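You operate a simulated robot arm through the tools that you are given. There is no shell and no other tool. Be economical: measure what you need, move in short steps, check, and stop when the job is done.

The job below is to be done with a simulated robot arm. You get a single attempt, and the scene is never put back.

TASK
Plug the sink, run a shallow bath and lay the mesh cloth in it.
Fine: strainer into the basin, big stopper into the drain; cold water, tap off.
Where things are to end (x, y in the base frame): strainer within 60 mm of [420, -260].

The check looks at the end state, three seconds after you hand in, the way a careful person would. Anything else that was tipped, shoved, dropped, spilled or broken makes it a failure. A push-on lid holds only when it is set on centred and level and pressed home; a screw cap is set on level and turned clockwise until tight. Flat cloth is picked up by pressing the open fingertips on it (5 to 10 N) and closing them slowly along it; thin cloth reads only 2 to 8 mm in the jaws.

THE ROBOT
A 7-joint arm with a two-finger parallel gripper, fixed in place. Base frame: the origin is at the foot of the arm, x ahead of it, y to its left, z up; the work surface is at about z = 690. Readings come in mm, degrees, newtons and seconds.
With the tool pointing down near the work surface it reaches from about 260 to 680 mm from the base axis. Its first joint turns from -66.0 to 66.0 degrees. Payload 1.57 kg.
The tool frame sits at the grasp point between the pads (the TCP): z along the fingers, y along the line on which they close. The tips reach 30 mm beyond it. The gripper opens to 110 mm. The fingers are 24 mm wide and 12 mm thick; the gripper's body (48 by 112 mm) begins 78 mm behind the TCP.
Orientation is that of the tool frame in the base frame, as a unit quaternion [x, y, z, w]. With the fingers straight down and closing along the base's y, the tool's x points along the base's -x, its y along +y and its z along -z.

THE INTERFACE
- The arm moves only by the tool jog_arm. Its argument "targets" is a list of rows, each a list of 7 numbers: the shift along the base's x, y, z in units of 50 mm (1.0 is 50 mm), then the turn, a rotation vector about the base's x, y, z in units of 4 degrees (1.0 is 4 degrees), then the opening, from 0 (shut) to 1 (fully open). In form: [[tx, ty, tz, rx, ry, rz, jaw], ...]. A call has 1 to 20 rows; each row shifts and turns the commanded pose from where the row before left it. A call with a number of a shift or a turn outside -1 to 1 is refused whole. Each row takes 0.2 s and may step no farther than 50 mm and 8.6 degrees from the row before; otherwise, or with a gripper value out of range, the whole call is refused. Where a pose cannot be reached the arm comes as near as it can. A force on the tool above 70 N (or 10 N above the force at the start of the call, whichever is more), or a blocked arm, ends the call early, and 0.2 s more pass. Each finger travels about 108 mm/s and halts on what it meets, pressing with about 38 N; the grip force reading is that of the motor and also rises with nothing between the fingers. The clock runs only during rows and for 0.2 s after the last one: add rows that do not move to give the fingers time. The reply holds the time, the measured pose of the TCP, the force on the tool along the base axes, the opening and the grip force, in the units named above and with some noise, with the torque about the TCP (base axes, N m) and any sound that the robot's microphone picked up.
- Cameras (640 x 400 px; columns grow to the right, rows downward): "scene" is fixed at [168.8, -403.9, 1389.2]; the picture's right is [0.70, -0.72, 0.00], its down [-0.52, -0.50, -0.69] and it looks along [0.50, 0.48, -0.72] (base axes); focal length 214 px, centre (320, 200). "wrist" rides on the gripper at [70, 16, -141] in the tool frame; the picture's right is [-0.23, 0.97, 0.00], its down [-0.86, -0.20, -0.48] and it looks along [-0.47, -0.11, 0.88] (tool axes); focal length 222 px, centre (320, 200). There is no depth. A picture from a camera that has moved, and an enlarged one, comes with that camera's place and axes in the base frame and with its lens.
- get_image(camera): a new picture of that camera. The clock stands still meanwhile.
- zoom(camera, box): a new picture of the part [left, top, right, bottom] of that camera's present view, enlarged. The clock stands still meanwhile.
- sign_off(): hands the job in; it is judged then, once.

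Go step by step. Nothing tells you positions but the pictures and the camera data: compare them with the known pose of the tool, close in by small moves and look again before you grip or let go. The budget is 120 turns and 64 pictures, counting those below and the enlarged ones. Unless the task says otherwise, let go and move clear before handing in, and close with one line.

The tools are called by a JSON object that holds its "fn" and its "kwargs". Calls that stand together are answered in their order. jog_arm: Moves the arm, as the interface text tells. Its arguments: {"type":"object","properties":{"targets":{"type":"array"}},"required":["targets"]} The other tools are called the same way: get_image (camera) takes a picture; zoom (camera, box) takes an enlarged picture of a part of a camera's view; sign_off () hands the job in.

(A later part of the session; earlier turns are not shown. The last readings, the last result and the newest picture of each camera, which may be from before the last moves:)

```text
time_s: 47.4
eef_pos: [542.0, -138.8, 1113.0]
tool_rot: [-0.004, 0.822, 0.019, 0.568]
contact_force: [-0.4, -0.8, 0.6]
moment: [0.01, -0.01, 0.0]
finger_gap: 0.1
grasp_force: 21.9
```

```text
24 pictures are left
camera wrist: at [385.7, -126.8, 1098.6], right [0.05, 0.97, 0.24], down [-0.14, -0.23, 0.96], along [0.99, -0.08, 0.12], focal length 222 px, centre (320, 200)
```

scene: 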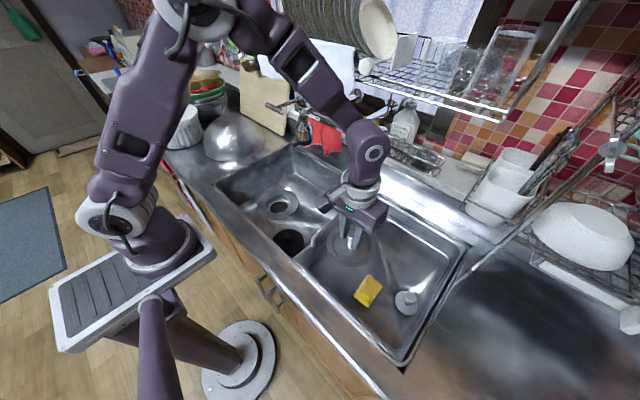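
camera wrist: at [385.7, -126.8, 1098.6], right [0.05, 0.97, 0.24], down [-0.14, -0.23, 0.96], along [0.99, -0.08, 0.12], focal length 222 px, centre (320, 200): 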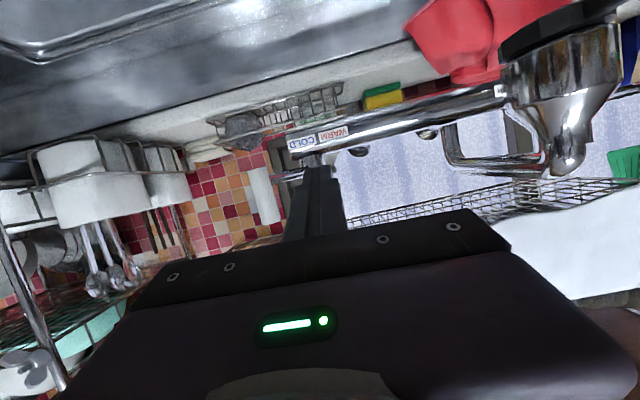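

{"fn": "jog_arm", "kwargs": {"targets": [[0.4, -0.1, -0.1, 0, 0, 0, 0], [0.3, -0.1, 0, 0, 0, 0, 0], [0, -0.2, 0, 0, 0, 0, 0], [0, -0.1, 0, 0, 0, 0, 0], [0, 0, 0, 0, 0, 0, 0]]}}

{"fn": "zoom", "kwargs": {"camera": "scene", "box": [330, 90, 430, 170]}}

```text
time_s: 48.6
eef_pos: [577.2, -163.9, 1109.0]
tool_rot: [-0.004, 0.823, 0.02, 0.567]
contact_force: [0.8, -0.4, -0.3]
moment: [-0.01, 0.01, -0.02]
finger_gap: 0.0
grasp_force: 21.4
```

```text
5.00 times, centred on (380, 130) of scene
camera zoom: at [168.8, -403.9, 1389.2], right [0.7, -0.72, 0.0], down [-0.52, -0.5, -0.69], along [0.5, 0.48, -0.72], focal length 1072 px, centre (20, 550)
```

zoom: 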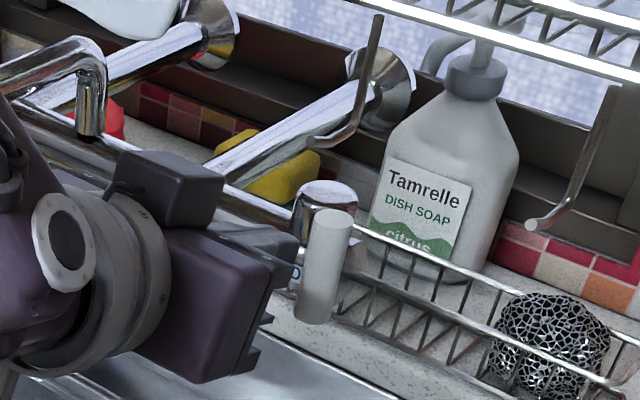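

Fingertips are right beside the handle. Pushing gently toward −y.

{"fn": "jog_arm", "kwargs": {"targets": [[0, -0.1, 0, 0, 0, 0, 0], [0, -0.1, 0, 0, 0, 0, 0], [0, 0, 0, 0, 0, 0, 0]]}}

```text
time_s: 49.4
eef_pos: [577.9, -173.0, 1107.9]
tool_rot: [-0.004, 0.823, 0.02, 0.567]
contact_force: [-1.3, 8.0, 1.2]
moment: [0.09, -0.02, 0.2]
finger_gap: 0.0
grasp_force: 21.5
```

{"fn": "jog_arm", "kwargs": {"targets": [[0, -0.1, 0, 0, 0, 0, 0], [0, -0.1, 0, 0, 0, 0, 0], [0, 0, 0, 0, 0, 0, 0]]}}

{"fn": "zoom", "kwargs": {"camera": "scene", "box": [330, 90, 430, 170]}}

```text
time_s: 50.2
eef_pos: [578.5, -176.0, 1109.0]
tool_rot: [-0.011, 0.822, 0.026, 0.569]
contact_force: [-19.5, 54.0, 4.5]
moment: [0.64, 0.13, 1.3]
finger_gap: 0.0
grasp_force: 21.0
```

```text
5.00 times, centred on (380, 130) of scene
camera zoom: at [168.1, -402.2, 1389.8], right [0.7, -0.72, 0.0], down [-0.52, -0.5, -0.69], along [0.5, 0.48, -0.73], focal length 1072 px, centre (20, 550)
```

zoom: 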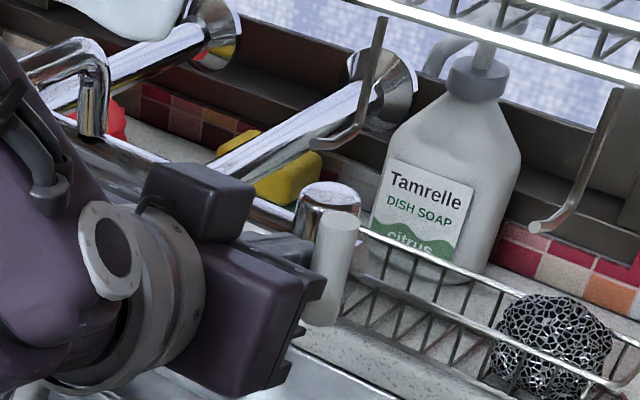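

The handle is at its cold stop. Backing off and moving round in front of the spout to the lift lever.

{"fn": "jog_arm", "kwargs": {"targets": [[0, 0.3, 0, 0, 0, 0, 0], [-0.6, 0.2, 0, 0, 0, 0, 0], [-0.8, 0, 0, 0, 0, 0, 0], [-0.8, 0, 0, 0, 0, 0, 0], [-0.6, 0.6, 0, 0, 0, 0, 0], [0, 0.9, -0.2, 0, 0, 0, 0], [0, 0.9, -0.2, 0, 0, 0, 0], [0, 0.9, -0.2, 0, 0, 0, 0], [0, 0.9, -0.2, 0, 0, 0, 0], [0, 0.9, -0.2, 0, 0, 0, 0], [0, 0.9, 0, 0, 0, 0, 0], [0, 0.7, 0, 0, 0, 0, 0], [0, 0, 0, 0, 0, 0, 0]]}}

{"fn": "get_image", "kwargs": {"camera": "wrist"}}

{"fn": "zoom", "kwargs": {"camera": "scene", "box": [230, 80, 350, 170]}}

```text
time_s: 53.0
eef_pos: [445.6, -134.2, 1107.1]
tool_rot: [-0.005, 0.823, 0.021, 0.568]
contact_force: [-0.6, 0.3, 0.5]
moment: [0.01, 0.02, 0.0]
finger_gap: 0.1
grasp_force: 21.0
out of reach, approached as far as the arm can: row 5, 6, 7, 8, 9, 10, 11, 12
```

```text
21 pictures are left
camera wrist: at [288.4, -122.7, 1092.8], right [0.05, 0.97, 0.24], down [-0.14, -0.23, 0.96], along [0.99, -0.08, 0.12], focal length 222 px, centre (320, 200)
```

wrist: 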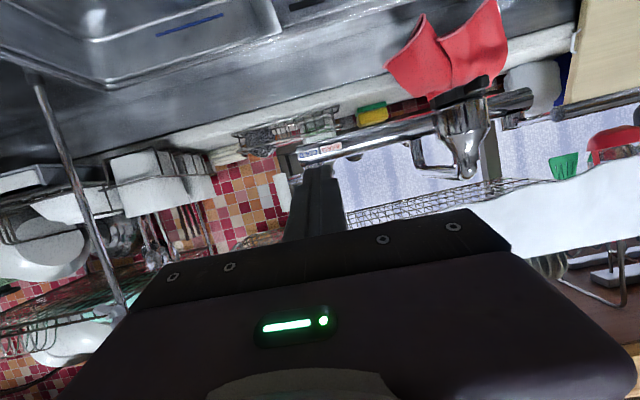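

```text
4.44 times, centred on (290, 125) of scene
camera zoom: at [168.8, -403.9, 1389.2], right [0.7, -0.72, 0.0], down [-0.52, -0.5, -0.69], along [0.5, 0.48, -0.72], focal length 953 px, centre (453, 533)
```

zoom: 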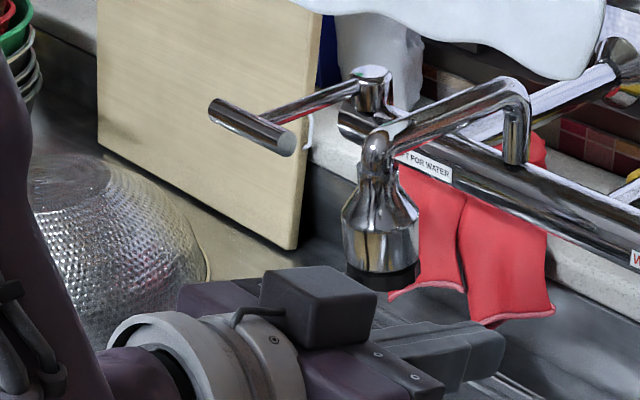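

The steep tilt limits leftward motion. I'll ease the tilt back to about 37° first.

{"fn": "jog_arm", "kwargs": {"targets": [[0, 0, 0.2, 0, 1, 0, 0], [0, 0, 0.2, 0, 1, 0, 0], [0, 0, 0.2, 0, 1, 0, 0], [0, 0, 0.1, 0, 1, 0, 0], [0, 0, 0, 0, 1, 0, 0], [0, 0, 0, 0, 1, 0, 0], [0, 0, 0, 0, 1, 0, 0], [0, 0, 0, 0, 1, 0, 0], [0, 0, 0, 0, 0, 0, 0]]}}

```text
time_s: 55.0
eef_pos: [445.1, -132.7, 1143.1]
tool_rot: [0.0, 0.948, 0.021, 0.319]
contact_force: [0.3, 0.5, 0.2]
moment: [-0.01, -0.01, -0.02]
finger_gap: 0.0
grasp_force: 21.1
```

Now moving left in front of the lever.

{"fn": "jog_arm", "kwargs": {"targets": [[-0.2, 0.86, 0, 0, 0, 0, 0], [-0.2, 0.86, 0, 0, 0, 0, 0], [0, 0.86, -0.1, 0, 0, 0, 0], [0, 0.86, -0.3, 0, 0, 0, 0], [0, 0.86, -0.4, 0, 0, 0, 0], [0, 0.86, -0.4, 0, 0, 0, 0], [0, 0.86, -0.4, 0, 0, 0, 0], [0.2, 0, -0.2, 0, 0, 0, 0], [0.2, 0, 0, 0, -1, 0, 0], [0.3, 0, 0, 0, -1, 0, 0], [0.3, 0, 0, 0, -1, 0, 0], [0, 0, 0, 0, -1, 0, 0], [0, 0, 0, 0, 0, 0, 0]]}}

{"fn": "get_image", "kwargs": {"camera": "wrist"}}

{"fn": "zoom", "kwargs": {"camera": "scene", "box": [230, 70, 350, 170]}}

```text
time_s: 57.8
eef_pos: [435.1, 180.1, 1102.6]
tool_rot: [-0.001, 0.894, 0.02, 0.448]
contact_force: [0.4, -0.6, 0.3]
moment: [-0.03, 0.0, 0.0]
finger_gap: 0.1
grasp_force: 20.7
out of reach, approached as far as the arm can: row 6, 7, 8, 9, 10, 11
```

```text
19 pictures are left
camera wrist: at [280.1, 192.8, 1132.3], right [0.12, 0.97, 0.22], down [0.13, -0.23, 0.96], along [0.98, -0.08, -0.16], focal length 222 px, centre (320, 200)
```

wrist: 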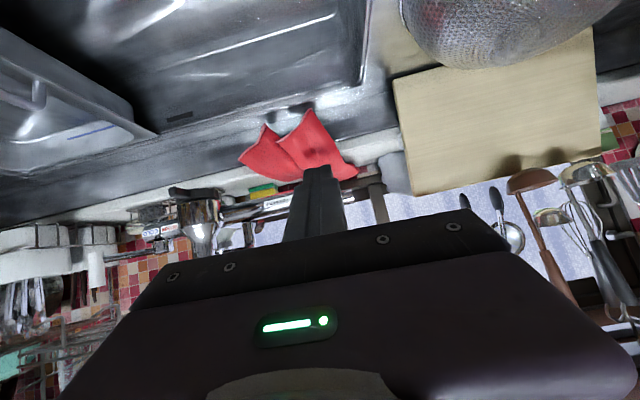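

```text
4.00 times, centred on (290, 120) of scene
camera zoom: at [168.8, -403.9, 1389.2], right [0.7, -0.72, 0.0], down [-0.52, -0.5, -0.69], along [0.5, 0.48, -0.72], focal length 858 px, centre (440, 520)
```

zoom: 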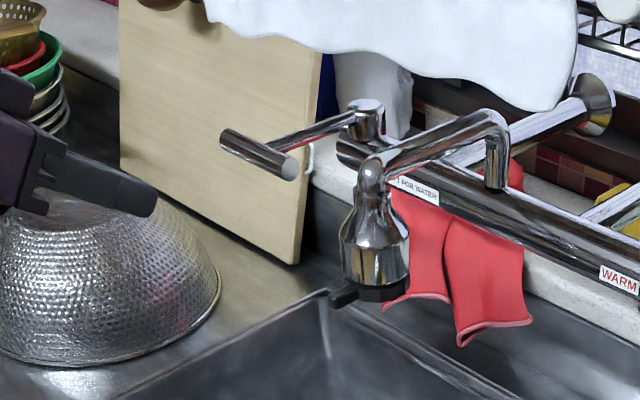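

The lever grip is at about (548,170,1100). I'll drop below it and move forward.

{"fn": "jog_arm", "kwargs": {"targets": [[0.1, 0, -0.5, 0, 0, 0, 0], [0.2, -0.1, -0.5, 0, 0, 0, 0], [0.5, -0.1, -0.2, 0, 0, 0, 0], [0.4, 0, 0, 0, 0, 0, 0], [0, 0, 0, 0, 0, 0, 0]]}}

{"fn": "zoom", "kwargs": {"camera": "scene", "box": [230, 70, 350, 170]}}

```text
time_s: 59.0
eef_pos: [426.8, 191.9, 1085.1]
tool_rot: [-0.001, 0.894, 0.019, 0.447]
contact_force: [-1.5, 0.6, 0.4]
moment: [0.0, -0.05, -0.02]
finger_gap: 0.0
grasp_force: 21.4
out of reach, approached as far as the arm can: row 1, 2, 3, 4
```

```text
4.00 times, centred on (290, 120) of scene
camera zoom: at [168.8, -403.9, 1389.2], right [0.7, -0.72, 0.0], down [-0.52, -0.5, -0.69], along [0.5, 0.48, -0.72], focal length 858 px, centre (440, 520)
```

zoom: 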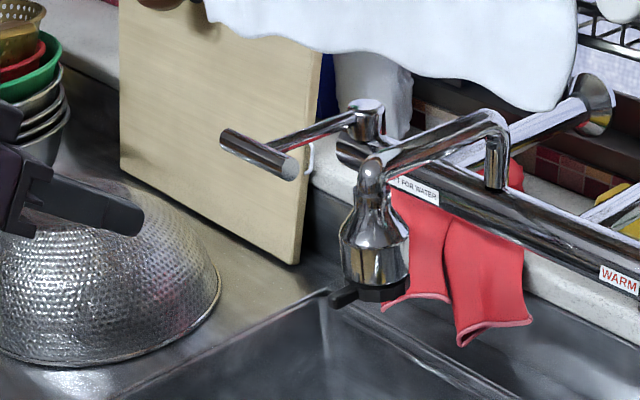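

The arm is near a joint limit here. I'll untilt a bit, yaw toward the radial direction, and extend before tilting again.

{"fn": "jog_arm", "kwargs": {"targets": [[0, 0, 0, 0, 1, 0, 0], [0, 0, 0, 0, 1, 0, 0], [0, 0, 0, 0, 1, 0, 0], [0, 0, 0, 0, 1, 0, 0], [0, 0, 0, 0, 1, 0, 0], [0, -0.2, 0, 0, 0, 1, 0], [0, -0.2, 0, 0, 0, 1, 0], [0, 0, 0, 0, 0, 1, 0], [0, 0, 0, 0, 0, 1, 0], [0, 0, 0, 0, 0, 0, 0]]}}

```text
time_s: 61.2
eef_pos: [422.3, 191.1, 1097.0]
tool_rot: [-0.131, 0.932, 0.068, 0.331]
contact_force: [-0.6, -0.6, -0.2]
moment: [0.02, 0.03, 0.02]
finger_gap: 0.2
grasp_force: 21.2
out of reach, approached as far as the arm can: row 3, 5, 6, 7, 8, 9
```

{"fn": "jog_arm", "kwargs": {"targets": [[0, -0.3, 0.2, 0, 1, 0, 0], [0, -0.3, 0.2, 0, 1, 0, 0], [0, -0.2, 0.2, 0, 1, 0, 0], [0, 0, 0.2, 0, 1, 0, 0], [0, 0, 0.2, 0, 1, 0, 0], [0, 0, 0, 0, 1, 0, 0], [0, 0, 0, 0, 0, 0, 0]]}}

{"fn": "get_image", "kwargs": {"camera": "scene"}}

```text
time_s: 62.8
eef_pos: [421.7, 151.0, 1147.4]
tool_rot: [-0.113, 0.981, 0.094, 0.13]
contact_force: [-0.7, -1.5, -0.1]
moment: [-0.01, 0.0, 0.0]
finger_gap: 0.0
grasp_force: 21.4
```

```text
16 pictures are left
```

scene: 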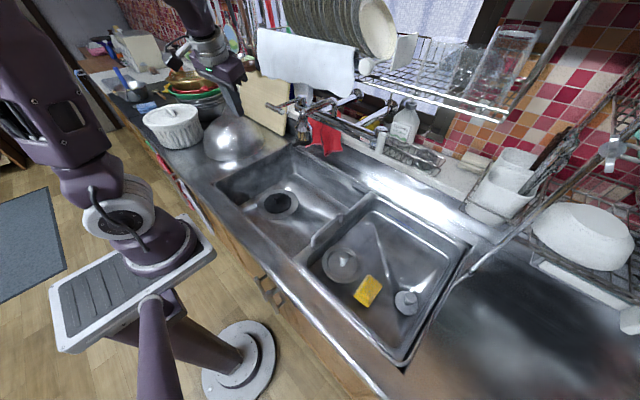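

The arm is free again with some roll. I'll restore a clean forward tilt of about 37° while extending in front of the lever.

{"fn": "jog_arm", "kwargs": {"targets": [[0.2, 0.06, 0, -0.26, -0.91, -0.66, 0], [0.2, 0.06, 0, -0.26, -0.91, -0.66, 0], [0.2, 0.06, 0, -0.26, -0.91, -0.66, 0], [0.2, 0.06, 0, -0.26, -0.91, -0.66, 0], [0.2, 0.06, 0, -0.26, -0.91, -0.66, 0], [0.2, 0.06, 0, -0.26, -0.91, -0.66, 0], [0, 0, 0, 0, 0, 0, 0]]}}

```text
time_s: 64.4
eef_pos: [482.6, 168.0, 1146.2]
tool_rot: [0.0, 0.948, -0.001, 0.318]
contact_force: [-0.2, 0.2, -0.5]
moment: [0.0, 0.0, 0.05]
finger_gap: 0.0
grasp_force: 21.1
```

Good. Lowering below the grip, then tilting further once extended.

{"fn": "jog_arm", "kwargs": {"targets": [[0, 0, -0.7, 0, 0, 0, 0], [0, 0, -0.7, 0, 0, 0, 0], [0, 0, -0.7, 0, 0, 0, 0], [0.1, 0, 0, 0, -1, 0, 0], [0.1, 0, 0, 0, -1, 0, 0], [0.1, 0, 0, 0, -1, 0, 0], [0.1, 0, 0, 0, -1, 0, 0], [0, 0, 0, 0, 0, 0, 0]]}}

```text
time_s: 66.2
eef_pos: [502.0, 168.8, 1043.6]
tool_rot: [0.0, 0.894, -0.001, 0.447]
contact_force: [-0.2, 0.2, -0.4]
moment: [-0.01, 0.01, 0.02]
finger_gap: 0.0
grasp_force: 21.4
```

{"fn": "jog_arm", "kwargs": {"targets": [[0.3, 0, 0, 0, 0, 0, 0], [0.2, 0, 0.1, 0, 0, 0, 0], [0, 0, 0.3, 0, 0, 0, 0], [0, 0, 0, 0, 0, 0, 0]]}}

{"fn": "zoom", "kwargs": {"camera": "scene", "box": [230, 70, 350, 170]}}

```text
time_s: 67.2
eef_pos: [527.5, 168.6, 1063.5]
tool_rot: [0.0, 0.895, -0.001, 0.447]
contact_force: [0.0, 0.9, -0.1]
moment: [0.01, 0.0, 0.01]
finger_gap: 0.0
grasp_force: 21.7
```

```text
4.00 times, centred on (290, 120) of scene
camera zoom: at [168.8, -403.9, 1389.2], right [0.7, -0.72, 0.0], down [-0.52, -0.5, -0.69], along [0.5, 0.48, -0.72], focal length 858 px, centre (440, 520)
```

zoom: 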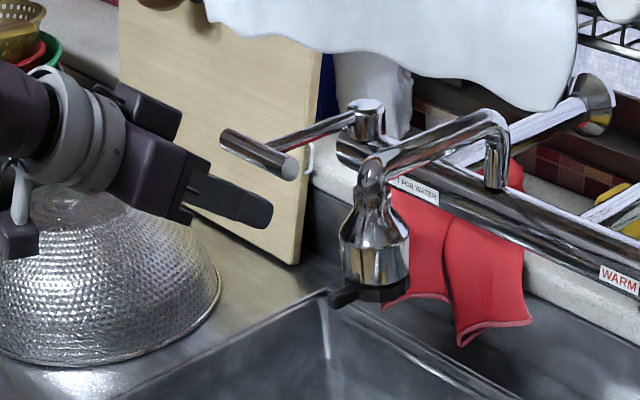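

The fingertips are right below the grip. Raising slowly to meet it.

{"fn": "jog_arm", "kwargs": {"targets": [[0, 0, 0.15, 0, 0, 0, 0], [0, 0, 0.15, 0, 0, 0, 0], [0, 0, 0.15, 0, 0, 0, 0], [0, 0, 0, 0, 0, 0, 0]]}}

```text
time_s: 68.2
eef_pos: [527.1, 169.7, 1085.6]
tool_rot: [0.0, 0.895, -0.002, 0.447]
contact_force: [-0.1, 0.4, -0.2]
moment: [-0.02, -0.01, 0.0]
finger_gap: 0.3
grasp_force: 21.4
```

{"fn": "jog_arm", "kwargs": {"targets": [[0, 0, 0.1, 0, 0, 0, 0], [0, 0, 0.1, 0, 0, 0, 0], [0, 0, 0.1, 0, 0, 0, 0], [0, 0, 0, 0, 0, 0, 0]]}}

{"fn": "zoom", "kwargs": {"camera": "scene", "box": [230, 70, 350, 170]}}

```text
time_s: 69.2
eef_pos: [526.6, 168.9, 1099.7]
tool_rot: [-0.001, 0.895, -0.001, 0.447]
contact_force: [0.0, 0.5, -0.3]
moment: [0.0, 0.05, -0.03]
finger_gap: 0.0
grasp_force: 21.5
```

```text
4.00 times, centred on (290, 120) of scene
camera zoom: at [168.8, -403.9, 1389.2], right [0.7, -0.72, 0.0], down [-0.52, -0.5, -0.69], along [0.5, 0.48, -0.72], focal length 858 px, centre (440, 520)
```

zoom: 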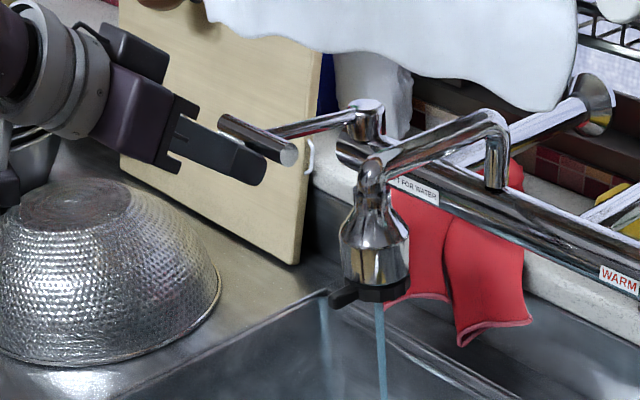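

Water is running in a clean stream. I'll wait and watch the level.

{"fn": "jog_arm", "kwargs": {"targets": [[0, 0, 0, 0, 0, 0, 0], [0, 0, 0, 0, 0, 0, 0], [0, 0, 0, 0, 0, 0, 0], [0, 0, 0, 0, 0, 0, 0], [0, 0, 0, 0, 0, 0, 0], [0, 0, 0, 0, 0, 0, 0], [0, 0, 0, 0, 0, 0, 0], [0, 0, 0, 0, 0, 0, 0], [0, 0, 0, 0, 0, 0, 0], [0, 0, 0, 0, 0, 0, 0], [0, 0, 0, 0, 0, 0, 0], [0, 0, 0, 0, 0, 0, 0], [0, 0, 0, 0, 0, 0, 0], [0, 0, 0, 0, 0, 0, 0], [0, 0, 0, 0, 0, 0, 0], [0, 0, 0, 0, 0, 0, 0], [0, 0, 0, 0, 0, 0, 0], [0, 0, 0, 0, 0, 0, 0], [0, 0, 0, 0, 0, 0, 0], [0, 0, 0, 0, 0, 0, 0]]}}

{"fn": "zoom", "kwargs": {"camera": "scene", "box": [200, 120, 380, 260]}}

```text
time_s: 73.4
eef_pos: [526.7, 168.5, 1100.9]
tool_rot: [-0.001, 0.895, -0.001, 0.447]
contact_force: [-0.2, -0.5, 0.1]
moment: [0.0, 0.01, 0.0]
finger_gap: 0.0
grasp_force: 22.2
```

```text
2.86 times, centred on (290, 190) of scene
camera zoom: at [168.8, -403.9, 1389.2], right [0.7, -0.72, 0.0], down [-0.52, -0.5, -0.69], along [0.5, 0.48, -0.72], focal length 613 px, centre (406, 229)
```

zoom: 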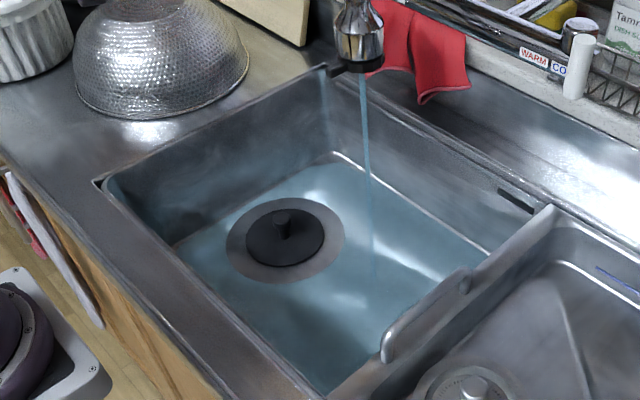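

A shallow layer has formed. A few more seconds.

{"fn": "jog_arm", "kwargs": {"targets": [[0, 0, 0, 0, 0, 0, 0], [0, 0, 0, 0, 0, 0, 0], [0, 0, 0, 0, 0, 0, 0], [0, 0, 0, 0, 0, 0, 0], [0, 0, 0, 0, 0, 0, 0], [0, 0, 0, 0, 0, 0, 0], [0, 0, 0, 0, 0, 0, 0], [0, 0, 0, 0, 0, 0, 0], [0, 0, 0, 0, 0, 0, 0], [0, 0, 0, 0, 0, 0, 0], [0, 0, 0, 0, 0, 0, 0], [0, 0, 0, 0, 0, 0, 0], [0, 0, 0, 0, 0, 0, 0], [0, 0, 0, 0, 0, 0, 0], [0, 0, 0, 0, 0, 0, 0], [0, 0, 0, 0, 0, 0, 0], [0, 0, 0, 0, 0, 0, 0], [0, 0, 0, 0, 0, 0, 0], [0, 0, 0, 0, 0, 0, 0], [0, 0, 0, 0, 0, 0, 0]]}}

{"fn": "zoom", "kwargs": {"camera": "scene", "box": [200, 120, 380, 260]}}

```text
time_s: 77.6
eef_pos: [527.5, 169.6, 1101.1]
tool_rot: [0.0, 0.894, -0.002, 0.447]
contact_force: [-0.9, 0.2, -1.2]
moment: [-0.01, -0.01, 0.01]
finger_gap: 0.0
grasp_force: 21.5
```

```text
2.86 times, centred on (290, 190) of scene
camera zoom: at [168.8, -403.9, 1389.2], right [0.7, -0.72, 0.0], down [-0.52, -0.5, -0.69], along [0.5, 0.48, -0.72], focal length 613 px, centre (406, 229)
```

zoom: 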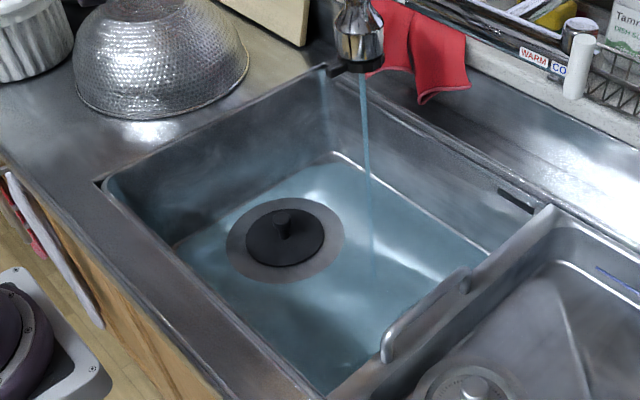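

The level is still below the drain ring, so I'll lift the lever slightly more for a better flow.

{"fn": "jog_arm", "kwargs": {"targets": [[0, 0, 0.1, 0, 0, 0, 0], [0, 0, 0.1, 0, 0, 0, 0], [0, 0, 0, 0, 0, 0, 0], [0, 0, 0, 0, 0, 0, 0], [0, 0, 0, 0, 0, 0, 0], [0, 0, 0, 0, 0, 0, 0], [0, 0, 0, 0, 0, 0, 0], [0, 0, 0, 0, 0, 0, 0], [0, 0, 0, 0, 0, 0, 0], [0, 0, 0, 0, 0, 0, 0], [0, 0, 0, 0, 0, 0, 0], [0, 0, 0, 0, 0, 0, 0], [0, 0, 0, 0, 0, 0, 0], [0, 0, 0, 0, 0, 0, 0], [0, 0, 0, 0, 0, 0, 0], [0, 0, 0, 0, 0, 0, 0], [0, 0, 0, 0, 0, 0, 0], [0, 0, 0, 0, 0, 0, 0], [0, 0, 0, 0, 0, 0, 0], [0, 0, 0, 0, 0, 0, 0]]}}

{"fn": "zoom", "kwargs": {"camera": "scene", "box": [200, 70, 380, 260]}}

```text
time_s: 81.8
eef_pos: [527.3, 168.8, 1109.7]
tool_rot: [-0.001, 0.895, -0.001, 0.447]
contact_force: [-0.3, 0.2, -0.4]
moment: [0.01, 0.0, -0.01]
finger_gap: 0.2
grasp_force: 21.1
```

```text
2.11 times, centred on (290, 165) of scene
camera zoom: at [168.8, -403.9, 1389.2], right [0.7, -0.72, 0.0], down [-0.52, -0.5, -0.69], along [0.5, 0.48, -0.72], focal length 452 px, centre (383, 274)
```

zoom: 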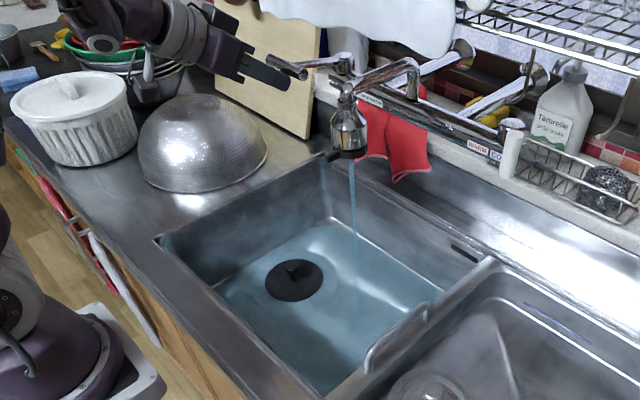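

The drain ring is now under water. One more wait, then shut off.

{"fn": "jog_arm", "kwargs": {"targets": [[0, 0, 0, 0, 0, 0, 0], [0, 0, 0, 0, 0, 0, 0], [0, 0, 0, 0, 0, 0, 0], [0, 0, 0, 0, 0, 0, 0], [0, 0, 0, 0, 0, 0, 0], [0, 0, 0, 0, 0, 0, 0], [0, 0, 0, 0, 0, 0, 0], [0, 0, 0, 0, 0, 0, 0], [0, 0, 0, 0, 0, 0, 0], [0, 0, 0, 0, 0, 0, 0], [0, 0, 0, 0, 0, 0, 0], [0, 0, 0, 0, 0, 0, 0], [0, 0, 0, 0, 0, 0, 0], [0, 0, 0, 0, 0, 0, 0], [0, 0, 0, 0, 0, 0, 0], [0, 0, 0, 0, 0, 0, 0], [0, 0, 0, 0, 0, 0, 0], [0, 0, 0, 0, 0, 0, 0], [0, 0, 0, 0, 0, 0, 0], [0, 0, 0, 0, 0, 0, 0]]}}

{"fn": "zoom", "kwargs": {"camera": "scene", "box": [220, 130, 360, 260]}}

```text
time_s: 86.0
eef_pos: [527.7, 169.1, 1109.6]
tool_rot: [-0.001, 0.895, 0.0, 0.447]
contact_force: [-0.3, 0.1, -1.1]
moment: [0.0, 0.02, 0.0]
finger_gap: 0.0
grasp_force: 21.0
```

```text
3.08 times, centred on (290, 195) of scene
camera zoom: at [168.8, -403.9, 1389.2], right [0.7, -0.72, 0.0], down [-0.52, -0.5, -0.69], along [0.5, 0.48, -0.72], focal length 660 px, centre (412, 215)
```

zoom: 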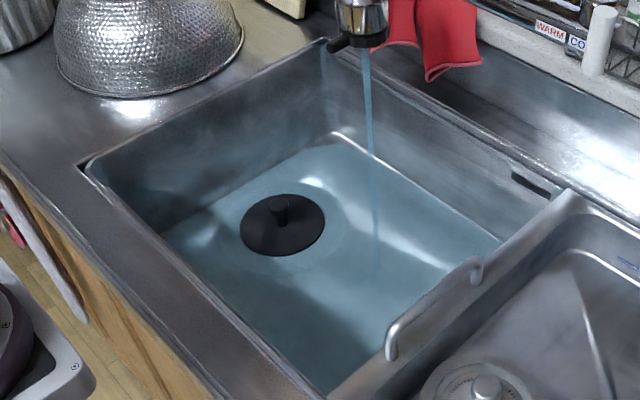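

Depth is still only a couple of centimetres. I'll let it run a bit longer.

{"fn": "jog_arm", "kwargs": {"targets": [[0, 0, 0, 0, 0, 0, 0], [0, 0, 0, 0, 0, 0, 0], [0, 0, 0, 0, 0, 0, 0], [0, 0, 0, 0, 0, 0, 0], [0, 0, 0, 0, 0, 0, 0], [0, 0, 0, 0, 0, 0, 0], [0, 0, 0, 0, 0, 0, 0], [0, 0, 0, 0, 0, 0, 0], [0, 0, 0, 0, 0, 0, 0], [0, 0, 0, 0, 0, 0, 0], [0, 0, 0, 0, 0, 0, 0], [0, 0, 0, 0, 0, 0, 0], [0, 0, 0, 0, 0, 0, 0], [0, 0, 0, 0, 0, 0, 0], [0, 0, 0, 0, 0, 0, 0], [0, 0, 0, 0, 0, 0, 0], [0, 0, 0, 0, 0, 0, 0], [0, 0, 0, 0, 0, 0, 0], [0, 0, 0, 0, 0, 0, 0], [0, 0, 0, 0, 0, 0, 0]]}}

{"fn": "jog_arm", "kwargs": {"targets": [[0, 0, 0, 0, 0, 0, 0], [0, 0, 0, 0, 0, 0, 0], [0, 0, 0, 0, 0, 0, 0], [0, 0, 0, 0, 0, 0, 0], [0, 0, 0, 0, 0, 0, 0], [0, 0, 0, 0, 0, 0, 0], [0, 0, 0, 0, 0, 0, 0], [0, 0, 0, 0, 0, 0, 0], [0, 0, 0, 0, 0, 0, 0], [0, 0, 0, 0, 0, 0, 0], [0, 0, 0, 0, 0, 0, 0], [0, 0, 0, 0, 0, 0, 0], [0, 0, 0, 0, 0, 0, 0]]}}

{"fn": "zoom", "kwargs": {"camera": "scene", "box": [220, 70, 360, 260]}}

```text
time_s: 90.2
eef_pos: [527.3, 168.9, 1110.1]
tool_rot: [0.0, 0.894, -0.001, 0.448]
contact_force: [-0.3, -0.3, 0.4]
moment: [-0.01, 0.02, -0.02]
finger_gap: 0.0
grasp_force: 21.2
```

```text
time_s: 93.0
eef_pos: [526.5, 168.9, 1109.6]
tool_rot: [-0.002, 0.895, 0.0, 0.447]
contact_force: [0.3, 0.3, 0.0]
moment: [-0.02, 0.0, 0.02]
finger_gap: 0.1
grasp_force: 21.9
```

```text
2.11 times, centred on (290, 165) of scene
camera zoom: at [168.8, -403.9, 1389.2], right [0.7, -0.72, 0.0], down [-0.52, -0.5, -0.69], along [0.5, 0.48, -0.72], focal length 452 px, centre (383, 274)
```

zoom: 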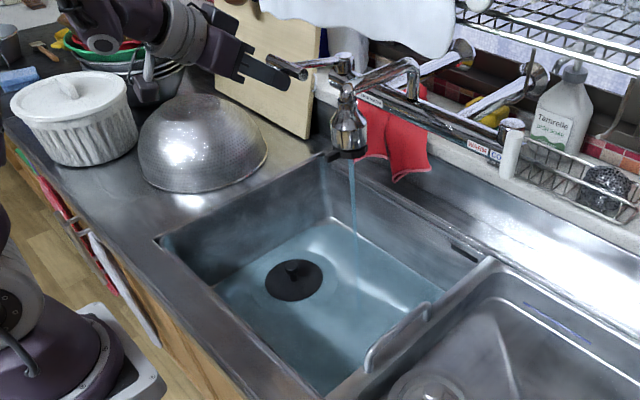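

About 24 s of flow so far. I'll let it run slightly longer while I withdraw below the lever and circle round above it.

{"fn": "jog_arm", "kwargs": {"targets": [[0, 0, 0, 0, 0, 0, 0], [0, 0, 0, 0, 0, 0, 0], [0, 0, 0, 0, 0, 0, 0], [0, 0, 0, 0, 0, 0, 0], [0, 0, -0.4, 0, 0, 0, 0], [-0.3, 0, -0.2, 0, 0, 0, 0], [-0.5, 0, 0, 0, 0, 0, 0], [-0.4, 0, 0, 0, 0, 0, 0], [0, -0.1, 0.5, 0, 0, 0, 0], [0, -0.1, 0.6, 0, 0, 0, 0], [0, -0.1, 0.6, 0, 0, 0, 0], [0, -0.1, 0.5, 0, 0, 0, 0], [0, 0, 0, 0, 0, 0, 0]]}}

```text
time_s: 95.8
eef_pos: [492.2, 150.8, 1188.4]
tool_rot: [0.0, 0.895, -0.001, 0.446]
contact_force: [0.2, 0.5, -0.1]
moment: [0.01, 0.0, 0.0]
finger_gap: 0.0
grasp_force: 21.3
out of reach, approached as far as the arm can: row 7, 8
```

{"fn": "jog_arm", "kwargs": {"targets": [[0.6, 0, 0, 0, 0, 0, 0], [0.6, 0, 0, 0, 0, 0, 0], [0, 0, -0.4, 0, 0, 0, 0], [0, 0, -0.3, 0, 0, 0, 0], [0, 0, -0.2, 0, 0, 0, 0], [0, 0, 0, 0, 0, 0, 0]]}}

```text
time_s: 97.2
eef_pos: [551.7, 150.7, 1141.2]
tool_rot: [0.0, 0.895, -0.001, 0.446]
contact_force: [0.1, -0.4, -0.5]
moment: [-0.03, 0.02, 0.01]
finger_gap: 0.1
grasp_force: 21.7
```

{"fn": "jog_arm", "kwargs": {"targets": [[0, 0, -0.15, 0, 0, 0, 0], [0, 0, -0.15, 0, 0, 0, 0], [0, 0, -0.1, 0, 0, 0, 0], [0, 0, 0, 0, 0, 0, 0]]}}

{"fn": "zoom", "kwargs": {"camera": "scene", "box": [220, 70, 360, 260]}}

```text
time_s: 98.2
eef_pos: [552.7, 150.5, 1121.9]
tool_rot: [-0.001, 0.894, 0.0, 0.448]
contact_force: [2.7, 0.3, 6.0]
moment: [0.01, -0.09, 0.0]
finger_gap: 0.0
grasp_force: 21.2
```

```text
2.11 times, centred on (290, 165) of scene
camera zoom: at [168.8, -403.9, 1389.2], right [0.7, -0.72, 0.0], down [-0.52, -0.5, -0.69], along [0.5, 0.48, -0.72], focal length 452 px, centre (383, 274)
```

zoom: 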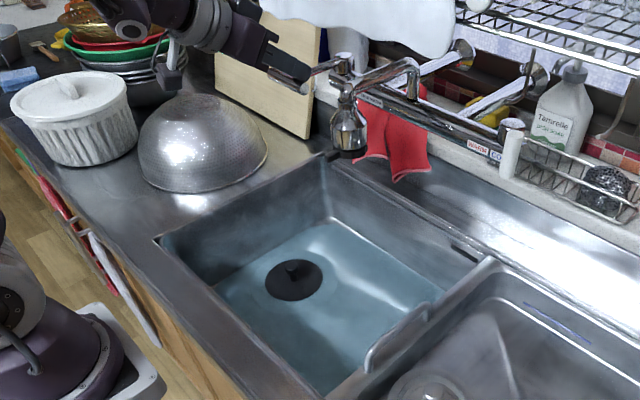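

The stream has stopped. I'll press slightly more to be sure it is fully shut, and check the water depth at the stopper.

{"fn": "jog_arm", "kwargs": {"targets": [[0, 0, -0.08, 0, 0, 0, 0], [0, 0, 0, 0, 0, 0, 0]]}}

{"fn": "zoom", "kwargs": {"camera": "scene", "box": [240, 160, 320, 230]}}

```text
time_s: 98.8
eef_pos: [553.9, 150.1, 1120.2]
tool_rot: [0.0, 0.893, -0.001, 0.45]
contact_force: [11.7, -1.1, 29.0]
moment: [-0.05, -0.44, -0.04]
finger_gap: 0.1
grasp_force: 20.9
```

```text
5.71 times, centred on (280, 195) of scene
camera zoom: at [168.7, -404.1, 1389.1], right [0.7, -0.72, 0.0], down [-0.52, -0.5, -0.69], along [0.5, 0.48, -0.72], focal length 1226 px, centre (549, 229)
```

zoom: 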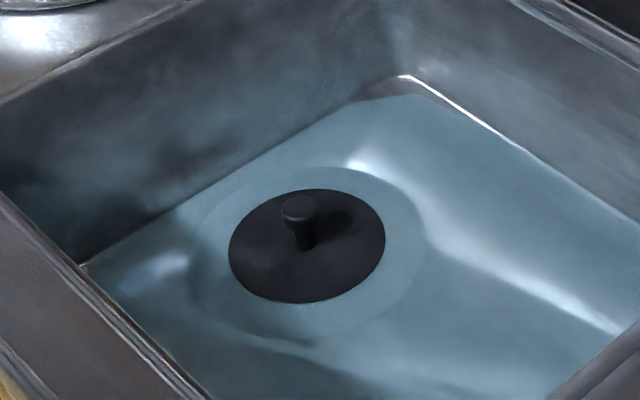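

The tap is fully shut, but the water only just covers the drain ring, so it is too thin for a bath. I'll go back under the lever and run it at a fuller flow.

{"fn": "jog_arm", "kwargs": {"targets": [[0, 0, 0.7, 0, 0, 0, 0], [0, 0, 0.7, 0, 0, 0, 0], [-0.5, 0, 0, 0, 0, 0, 0], [-0.5, 0.1, 0, 0, 0, 0, 0], [0, 0.1, -0.7, 0, 0, 0, 0], [0, 0.1, -0.7, 0, 0, 0, 0], [0, 0.08, -0.8, 0, 0, 0, 0], [0, 0, -0.6, 0, 0, 0, 0], [0, 0, 0, 0, 0, 0, 0]]}}

```text
time_s: 100.8
eef_pos: [503.7, 169.4, 1048.8]
tool_rot: [0.0, 0.895, -0.001, 0.447]
contact_force: [-0.1, -0.5, 0.0]
moment: [0.06, 0.01, -0.02]
finger_gap: 0.1
grasp_force: 21.1
```

{"fn": "jog_arm", "kwargs": {"targets": [[0.46, 0, 0, 0, 0, 0, 0], [0, 0, 0.4, 0, 0, 0, 0], [0, 0, 0.2, 0, 0, 0, 0], [0, 0, 0.2, 0, 0, 0, 0], [0, 0, 0.2, 0, 0, 0, 0], [0, 0, 0.2, 0, 0, 0, 0], [0, 0, 0.15, 0, 0, 0, 0], [0, 0, 0.15, 0, 0, 0, 0], [0, 0, 0.1, 0, 0, 0, 0], [0, 0, 0, 0, 0, 0, 0]]}}

{"fn": "jog_arm", "kwargs": {"targets": [[0, 0, 0, 0, 0, 0, 0], [0, 0, 0, 0, 0, 0, 0], [0, 0, 0, 0, 0, 0, 0], [0, 0, 0, 0, 0, 0, 0], [0, 0, 0, 0, 0, 0, 0], [0, 0, 0, 0, 0, 0, 0], [0, 0, 0, 0, 0, 0, 0], [0, 0, 0, 0, 0, 0, 0], [0, 0, 0, 0, 0, 0, 0], [0, 0, 0, 0, 0, 0, 0], [0, 0, 0, 0, 0, 0, 0], [0, 0, 0, 0, 0, 0, 0], [0, 0, 0, 0, 0, 0, 0], [0, 0, 0, 0, 0, 0, 0], [0, 0, 0, 0, 0, 0, 0], [0, 0, 0, 0, 0, 0, 0], [0, 0, 0, 0, 0, 0, 0], [0, 0, 0, 0, 0, 0, 0], [0, 0, 0, 0, 0, 0, 0], [0, 0, 0, 0, 0, 0, 0]]}}

{"fn": "jog_arm", "kwargs": {"targets": [[0, 0, 0, 0, 0, 0, 0], [0, 0, 0, 0, 0, 0, 0], [0, 0, 0, 0, 0, 0, 0], [0, 0, 0, 0, 0, 0, 0], [0, 0, 0, 0, 0, 0, 0], [0, 0, 0, 0, 0, 0, 0], [0, 0, 0, 0, 0, 0, 0], [0, 0, 0, 0, 0, 0, 0], [0, 0, 0, 0, 0, 0, 0], [0, 0, 0, 0, 0, 0, 0], [0, 0, 0, 0, 0, 0, 0], [0, 0, 0, 0, 0, 0, 0], [0, 0, 0, 0, 0, 0, 0], [0, 0, 0, 0, 0, 0, 0], [0, 0, 0, 0, 0, 0, 0], [0, 0, 0, 0, 0, 0, 0], [0, 0, 0, 0, 0, 0, 0], [0, 0, 0, 0, 0, 0, 0], [0, 0, 0, 0, 0, 0, 0], [0, 0, 0, 0, 0, 0, 0]]}}

{"fn": "zoom", "kwargs": {"camera": "scene", "box": [230, 80, 340, 240]}}

```text
time_s: 103.0
eef_pos: [525.7, 169.1, 1128.4]
tool_rot: [0.001, 0.894, -0.002, 0.447]
contact_force: [-1.0, 0.4, -0.5]
moment: [-0.02, 0.01, 0.0]
finger_gap: 0.0
grasp_force: 21.4
```

```text
time_s: 107.2
eef_pos: [524.9, 170.4, 1127.7]
tool_rot: [0.0, 0.894, -0.001, 0.447]
contact_force: [-0.2, 0.1, -0.5]
moment: [0.0, -0.01, -0.05]
finger_gap: 0.0
grasp_force: 21.7
```

```text
time_s: 111.4
eef_pos: [525.4, 168.9, 1126.6]
tool_rot: [-0.001, 0.894, -0.001, 0.447]
contact_force: [0.3, -0.2, -0.2]
moment: [0.0, 0.02, 0.01]
finger_gap: 0.1
grasp_force: 21.2
```

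```text
2.50 times, centred on (285, 160) of scene
camera zoom: at [168.8, -403.9, 1389.2], right [0.7, -0.72, 0.0], down [-0.52, -0.5, -0.69], along [0.5, 0.48, -0.72], focal length 536 px, centre (408, 300)
```

zoom: 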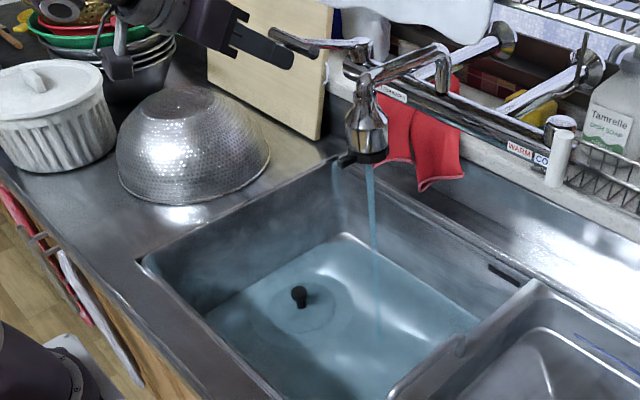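

The stopper's disc is now under water with just the knob showing, which is about right. A short further wait, then I'll circle above and shut it off.

{"fn": "jog_arm", "kwargs": {"targets": [[0, 0, 0, 0, 0, 0, 0], [0, 0, 0, 0, 0, 0, 0], [0, 0, 0, 0, 0, 0, 0], [0, 0, 0, 0, 0, 0, 0], [0, 0, 0, 0, 0, 0, 0], [0, 0, 0, 0, 0, 0, 0], [0, 0, 0, 0, 0, 0, 0], [0, 0, 0, 0, 0, 0, 0], [0, 0, -0.6, 0, 0, 0, 0], [-0.4, 0, -0.2, 0, 0, 0, 0], [-0.1, -0.1, 0.4, 0, 0, 0, 0], [0, -0.1, 0.7, 0, 0, 0, 0], [0, -0.1, 0.8, 0, 0, 0, 0], [0, -0.1, 0.3, 0, 0, 0, 0], [0, 0, 0, 0, 0, 0, 0]]}}

```text
time_s: 114.6
eef_pos: [501.8, 148.5, 1197.8]
tool_rot: [-0.002, 0.895, 0.0, 0.447]
contact_force: [-0.1, -0.7, 1.0]
moment: [0.0, -0.01, 0.0]
finger_gap: 0.2
grasp_force: 21.1
```

{"fn": "jog_arm", "kwargs": {"targets": [[0.5, 0, 0, 0, 0, 0, 0], [0.5, 0, 0, 0, 0, 0, 0], [0, 0, -0.4, 0, 0, 0, 0], [0, 0, -0.3, 0, 0, 0, 0], [0, 0, -0.3, 0, 0, 0, 0], [0, 0, -0.2, 0, 0, 0, 0], [0, 0, -0.2, 0, 0, 0, 0], [0, 0, -0.14, 0, 0, 0, 0], [0, 0, 0, 0, 0, 0, 0]]}}

```text
time_s: 116.6
eef_pos: [550.8, 149.0, 1123.1]
tool_rot: [0.0, 0.893, -0.001, 0.45]
contact_force: [8.6, 1.4, 21.9]
moment: [0.02, -0.37, 0.04]
finger_gap: 0.2
grasp_force: 21.3
```

Lever is against its stop. A final nudge, then retreat and straighten the tool.

{"fn": "jog_arm", "kwargs": {"targets": [[0, 0, -0.06, 0, 0, 0, 0], [0, 0, 0.5, 0, 0, 0, 0], [0, 0, 0.7, 0, 0, 0, 0], [-0.5, 0, 0.3, 0, 0, 0, 0], [-0.5, 0, 0, 0, 0, 0, 0], [-0.1, 0, 0, 0, 1, 0, 0], [-0.1, 0, 0, 0, 1, 0, 0], [-0.1, 0, 0, 0, 1, 0, 0], [-0.2, 0, 0, 0, 1, 0, 0], [-0.2, 0, 0, 0, 1, 0, 0], [-0.2, 0, 0, 0, 1, 0, 0], [-0.2, 0, 0, 0, 1, 0, 0], [-0.2, 0, 0, 0, 1, 0, 0], [-0.2, 0, 0, 0, 1, 0, 0], [0, 0, 0, 0, 1, 0, 0], [0, 0, 0, 0, 1, 0, 0.3], [0, 0, 0, 0, 1, 0, 0.5], [0, 0, 0, 0, 1, 0, 0.6], [0, 0, 0, 0, 0.3, 0, 0.6]]}}

```text
time_s: 120.6
eef_pos: [425.6, 150.8, 1192.7]
tool_rot: [-0.001, 1.0, -0.001, -0.002]
contact_force: [-0.6, -0.2, 0.7]
moment: [0.01, 0.03, 0.0]
finger_gap: 66.2
grasp_force: 0.0
```

Next is the mesh cloth at about (427,−340). Moving above it.

{"fn": "jog_arm", "kwargs": {"targets": [[0, -0.98, 0, 0, 0, 0, 0.5], [0, -0.98, 0, 0, 0, 0, 0.5], [0, -0.98, 0, 0, 0, 0, 0.5], [0, -0.98, 0, 0, 0, 0, 0.5], [0, -0.98, 0, 0, 0, 0, 0.5], [0, -0.98, 0, 0, 0, 0, 0.5], [0, -0.98, 0, 0, 0, 0, 0.5], [0, -0.98, 0, 0, 0, 0, 0.5], [0, -0.98, 0, 0, 0, 0, 0.5], [0, -0.98, 0, 0, 0, 0, 0.5], [0, 0, -0.9, 0, 0, 0, 0.5], [0, 0, -0.9, 0, 0, 0, 0.5], [0, 0, -0.9, 0, 0, 0, 0.5], [0, 0, -0.9, 0, 0, 0, 0.5], [0, 0, -0.9, 0, 0, 0, 0.5], [0, 0, -0.7, 0, 0, 0, 0.5], [0, 0, 0, 0, 0, 0, 0.5]]}}

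{"fn": "get_image", "kwargs": {"camera": "wrist"}}

```text
time_s: 124.2
eef_pos: [425.2, -341.1, 932.9]
tool_rot: [0.0, 1.0, 0.0, -0.002]
contact_force: [-0.3, 0.7, -0.2]
moment: [0.0, -0.01, 0.0]
finger_gap: 55.0
grasp_force: 0.0
```

```text
5 pictures are left
camera wrist: at [355.5, -324.7, 1073.7], right [0.23, 0.97, 0.0], down [0.86, -0.2, 0.48], along [0.46, -0.11, -0.88], focal length 222 px, centre (320, 200)
```

wrist: 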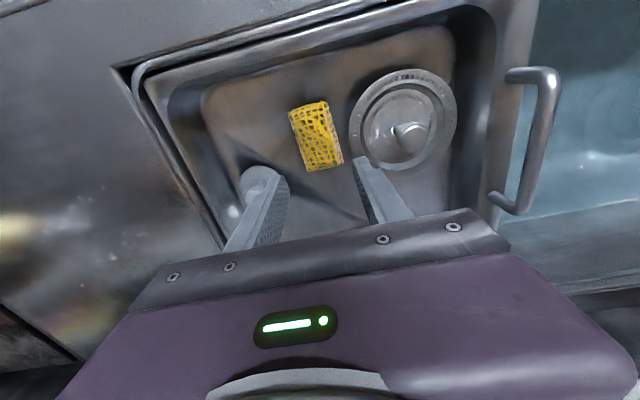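

The cloth centre is near (418,−343), about 76 × 50 mm. I'll descend with a 40 mm gap until light contact.

{"fn": "jog_arm", "kwargs": {"targets": [[-0.14, -0.04, -0.6, 0, 0, 0, 0.38], [0, 0, -0.6, 0, 0, 0, 0.38], [0, 0, -0.3, 0, 0, 0, 0.38], [0, 0, -0.2, 0, 0, 0, 0.38], [0, 0, 0, 0, 0, 0, 0.38]]}}

{"fn": "jog_arm", "kwargs": {"targets": [[0, 0, -0.08, 0, 0, 0, 0.38], [0, 0, -0.08, 0, 0, 0, 0.38], [0, 0, 0, 0, 0, 0, 0.38]]}}

```text
time_s: 125.4
eef_pos: [417.6, -343.7, 847.8]
tool_rot: [-0.001, 1.0, -0.001, 0.0]
contact_force: [0.3, 0.1, 0.3]
moment: [0.01, -0.02, -0.03]
finger_gap: 41.7
grasp_force: 0.1
```

```text
time_s: 126.0
eef_pos: [418.0, -344.4, 846.0]
tool_rot: [0.0, 1.0, -0.003, 0.0]
contact_force: [-5.4, 7.5, 26.4]
moment: [0.47, 0.17, 0.02]
finger_gap: 42.1
grasp_force: 0.2
stopped in row 2: the force on the tool passed its limit at 82 N (the readings are from after the stop); the commanded pose is now the measured one
```

Hard contact on the +y finger at tip height ~816, possibly the strainer rim. I'll back up a little and look.

{"fn": "jog_arm", "kwargs": {"targets": [[0, 0, 0.16, 0, 0, 0, 0.38], [0, 0, 0, 0, 0, 0, 0.38]]}}

{"fn": "zoom", "kwargs": {"camera": "wrist", "box": [220, 60, 460, 240]}}

```text
time_s: 126.6
eef_pos: [419.5, -343.8, 852.7]
tool_rot: [-0.001, 1.0, -0.003, -0.001]
contact_force: [-0.4, -0.1, -0.5]
moment: [-0.02, -0.02, 0.02]
finger_gap: 41.8
grasp_force: 0.0
```

```text
2.22 times, centred on (340, 150) of wrist
camera zoom: at [349.8, -327.0, 994.0], right [0.22, 0.97, 0.0], down [0.86, -0.2, 0.48], along [0.47, -0.11, -0.88], focal length 494 px, centre (276, 311)
```

zoom: 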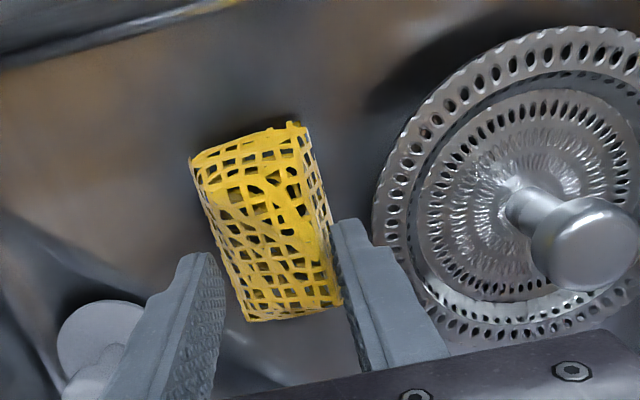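

The +y finger was right at the strainer's rim. I'll shift to (402,−348), narrow the gap to about 32 mm, and press lightly on the cloth only.

{"fn": "jog_arm", "kwargs": {"targets": [[-0.17, -0.04, 0.1, 0, 0, 0, 0.3], [-0.17, -0.04, 0, 0, 0, 0, 0.3], [0, 0, -0.12, 0, 0, 0, 0.3], [0, 0, -0.08, 0, 0, 0, 0.3], [0, 0, 0, 0, 0, 0, 0.3]]}}

```text
time_s: 127.8
eef_pos: [402.3, -348.0, 847.5]
tool_rot: [0.0, 1.0, -0.002, 0.0]
contact_force: [0.0, -0.2, 0.2]
moment: [0.01, -0.01, 0.05]
finger_gap: 32.8
grasp_force: 0.1
```

No contact here yet. Lowering in small steps.

{"fn": "jog_arm", "kwargs": {"targets": [[0, 0, -0.05, 0, 0, 0, 0.3], [0, 0, -0.05, 0, 0, 0, 0.3], [0, 0, 0, 0, 0, 0, 0.3]]}}

{"fn": "jog_arm", "kwargs": {"targets": [[0, 0, -0.05, 0, 0, 0, 0.3], [0, 0, -0.05, 0, 0, 0, 0.3], [0, 0, 0, 0, 0, 0, 0.3]]}}

```text
time_s: 128.6
eef_pos: [403.7, -348.9, 845.8]
tool_rot: [-0.001, 1.0, -0.003, 0.001]
contact_force: [-6.1, 7.5, 24.1]
moment: [0.52, 0.17, 0.11]
finger_gap: 33.3
grasp_force: 0.3
stopped in row 3: the force on the tool passed its limit at 73 N (the readings are from after the stop); the commanded pose is now the measured one
```

```text
time_s: 129.1
eef_pos: [403.2, -349.9, 846.5]
tool_rot: [-0.002, 1.0, -0.004, 0.001]
contact_force: [-5.7, 7.4, 26.1]
moment: [0.6, 0.14, 0.13]
finger_gap: 34.0
grasp_force: 0.7
stopped in row 2: the force on the tool passed its limit at 79 N (the readings are from after the stop); the commanded pose is now the measured one
```

That seems to be the cloth against the firm tray floor. I'll ease up 1 mm to get light pressure.

{"fn": "jog_arm", "kwargs": {"targets": [[0, 0, 0.012, 0, 0, 0, 0.3], [0, 0, 0, 0, 0, 0, 0.3]]}}

```text
time_s: 129.7
eef_pos: [403.1, -349.7, 846.6]
tool_rot: [-0.001, 1.0, -0.005, 0.001]
contact_force: [-4.6, 3.9, 25.1]
moment: [0.52, 0.18, 0.04]
finger_gap: 34.2
grasp_force: 0.2
```

{"fn": "jog_arm", "kwargs": {"targets": [[0, 0, 0.02, 0, 0, 0, 0.3], [0, 0, 0, 0, 0, 0, 0.3]]}}

```text
time_s: 130.3
eef_pos: [403.8, -350.2, 846.6]
tool_rot: [-0.002, 1.0, -0.006, 0.002]
contact_force: [-1.5, -2.4, 11.1]
moment: [0.08, 0.04, 0.02]
finger_gap: 34.1
grasp_force: 0.7
```

About 10 N now. Closing slowly along the cloth.

{"fn": "jog_arm", "kwargs": {"targets": [[0, 0, 0.004, 0, 0, 0, 0.28], [0, 0, 0, 0, 0, 0, 0.26], [0, 0, 0, 0, 0, 0, 0.24], [0, 0, 0, 0, 0, 0, 0.22], [0, 0, 0, 0, 0, 0, 0.2], [0, 0, 0, 0, 0, 0, 0.18], [0, 0, 0, 0, 0, 0, 0.16], [0, 0, 0, 0, 0, 0, 0.14], [0, 0, 0, 0, 0, 0, 0.12], [0, 0, 0, 0, 0, 0, 0.1], [0, 0, 0, 0, 0, 0, 0.08], [0, 0, 0, 0, 0, 0, 0.06], [0, 0, 0, 0, 0, 0, 0.04], [0, 0, 0, 0, 0, 0, 0.02], [0, 0, 0, 0, 0, 0, 0], [0, 0, 0, 0, 0, 0, 0], [0, 0, 0, 0, 0, 0, 0]]}}

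```text
time_s: 133.9
eef_pos: [403.6, -349.3, 846.2]
tool_rot: [-0.002, 1.0, -0.005, 0.001]
contact_force: [0.1, -0.7, 1.2]
moment: [-0.03, 0.04, 0.0]
finger_gap: 0.0
grasp_force: 21.7
```

The fingers closed empty. I need one look to see where the tips are relative to the cloth.

{"fn": "zoom", "kwargs": {"camera": "wrist", "box": [220, 60, 460, 240]}}

```text
2.22 times, centred on (340, 150) of wrist
camera zoom: at [333.7, -332.5, 988.0], right [0.22, 0.97, -0.01], down [0.85, -0.19, 0.48], along [0.47, -0.12, -0.88], focal length 494 px, centre (276, 311)
```

zoom: 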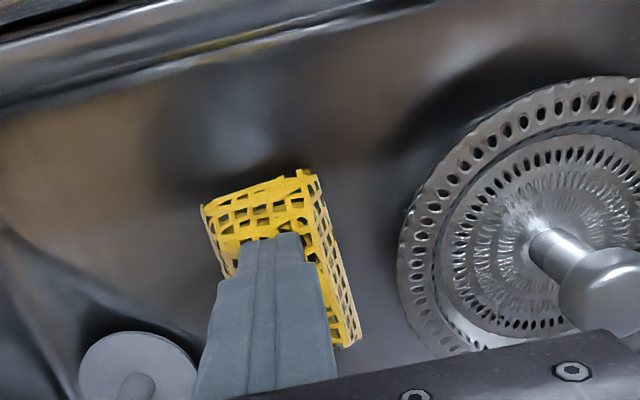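

The tips are on the cloth, but the pressure faded as they closed. I'll reopen and re-press, holding a steady 8–10 N this time.

{"fn": "jog_arm", "kwargs": {"targets": [[0, 0.02, 0.1, 0, 0, 0, 0.1], [0, 0, 0, 0, 0, 0, 0.32], [0, 0, 0, 0, 0, 0, 0.32], [0, 0, -0.08, 0, 0, 0, 0.32], [0, 0, -0.02, 0, 0, 0, 0.32], [0, 0, 0, 0, 0, 0, 0.32]]}}

```text
time_s: 135.3
eef_pos: [404.1, -349.7, 846.2]
tool_rot: [-0.001, 1.0, -0.005, 0.0]
contact_force: [0.4, -0.6, 3.4]
moment: [0.04, 0.0, 0.05]
finger_gap: 35.1
grasp_force: 0.1
```

{"fn": "jog_arm", "kwargs": {"targets": [[0, 0, -0.006, 0, 0, 0, 0.32], [0, 0, 0, 0, 0, 0, 0.32]]}}

```text
time_s: 135.9
eef_pos: [404.8, -350.2, 847.2]
tool_rot: [-0.002, 1.0, -0.005, 0.002]
contact_force: [-1.0, -0.2, 7.4]
moment: [0.17, 0.04, 0.02]
finger_gap: 35.0
grasp_force: 0.5
```

7 N. Closing partway and re-checking the pressure.

{"fn": "jog_arm", "kwargs": {"targets": [[0, 0, -0.002, 0, 0, 0, 0.3], [0, 0, 0, 0, 0, 0, 0.28], [0, 0, 0, 0, 0, 0, 0.26], [0, 0, 0, 0, 0, 0, 0.24], [0, 0, 0, 0, 0, 0, 0.22]]}}

```text
time_s: 137.1
eef_pos: [404.3, -348.5, 846.6]
tool_rot: [-0.001, 1.0, -0.005, 0.002]
contact_force: [0.7, 4.5, 13.7]
moment: [0.24, -0.03, -0.02]
finger_gap: 32.7
grasp_force: 3.9
```

The fingers are meeting resistance, so the cloth is engaged. Continuing slowly.

{"fn": "jog_arm", "kwargs": {"targets": [[0, 0, 0, 0, 0, 0, 0.2], [0, 0, 0, 0, 0, 0, 0.18], [0, 0, 0, 0, 0, 0, 0.16], [0, 0, 0, 0, 0, 0, 0.14]]}}

```text
time_s: 138.1
eef_pos: [404.4, -350.4, 847.2]
tool_rot: [-0.001, 1.0, -0.006, 0.001]
contact_force: [0.6, 6.2, 15.5]
moment: [0.34, 0.01, 0.03]
finger_gap: 25.7
grasp_force: 5.5
```

{"fn": "jog_arm", "kwargs": {"targets": [[0, 0, 0.004, 0, 0, 0, 0.12], [0, 0, 0, 0, 0, 0, 0.1], [0, 0, 0, 0, 0, 0, 0.08], [0, 0, 0, 0, 0, 0, 0.06], [0, 0, 0, 0, 0, 0, 0.04]]}}

```text
time_s: 139.3
eef_pos: [403.9, -350.2, 846.6]
tool_rot: [-0.002, 1.0, -0.005, 0.001]
contact_force: [0.2, 4.5, 12.5]
moment: [0.23, -0.01, 0.0]
finger_gap: 13.2
grasp_force: 4.7
```

{"fn": "jog_arm", "kwargs": {"targets": [[0, 0, 0.002, 0, 0, 0, 0.02], [0, 0, 0, 0, 0, 0, 0], [0, 0, 0, 0, 0, 0, 0], [0, 0, 0, 0, 0, 0, 0], [0, 0, 0, 0, 0, 0, 0], [0, 0, 0, 0, 0, 0, 0]]}}

```text
time_s: 140.7
eef_pos: [404.8, -350.7, 846.9]
tool_rot: [-0.002, 1.0, -0.005, 0.002]
contact_force: [0.4, 1.2, 5.9]
moment: [0.02, -0.03, 0.02]
finger_gap: 0.0
grasp_force: 21.3
```

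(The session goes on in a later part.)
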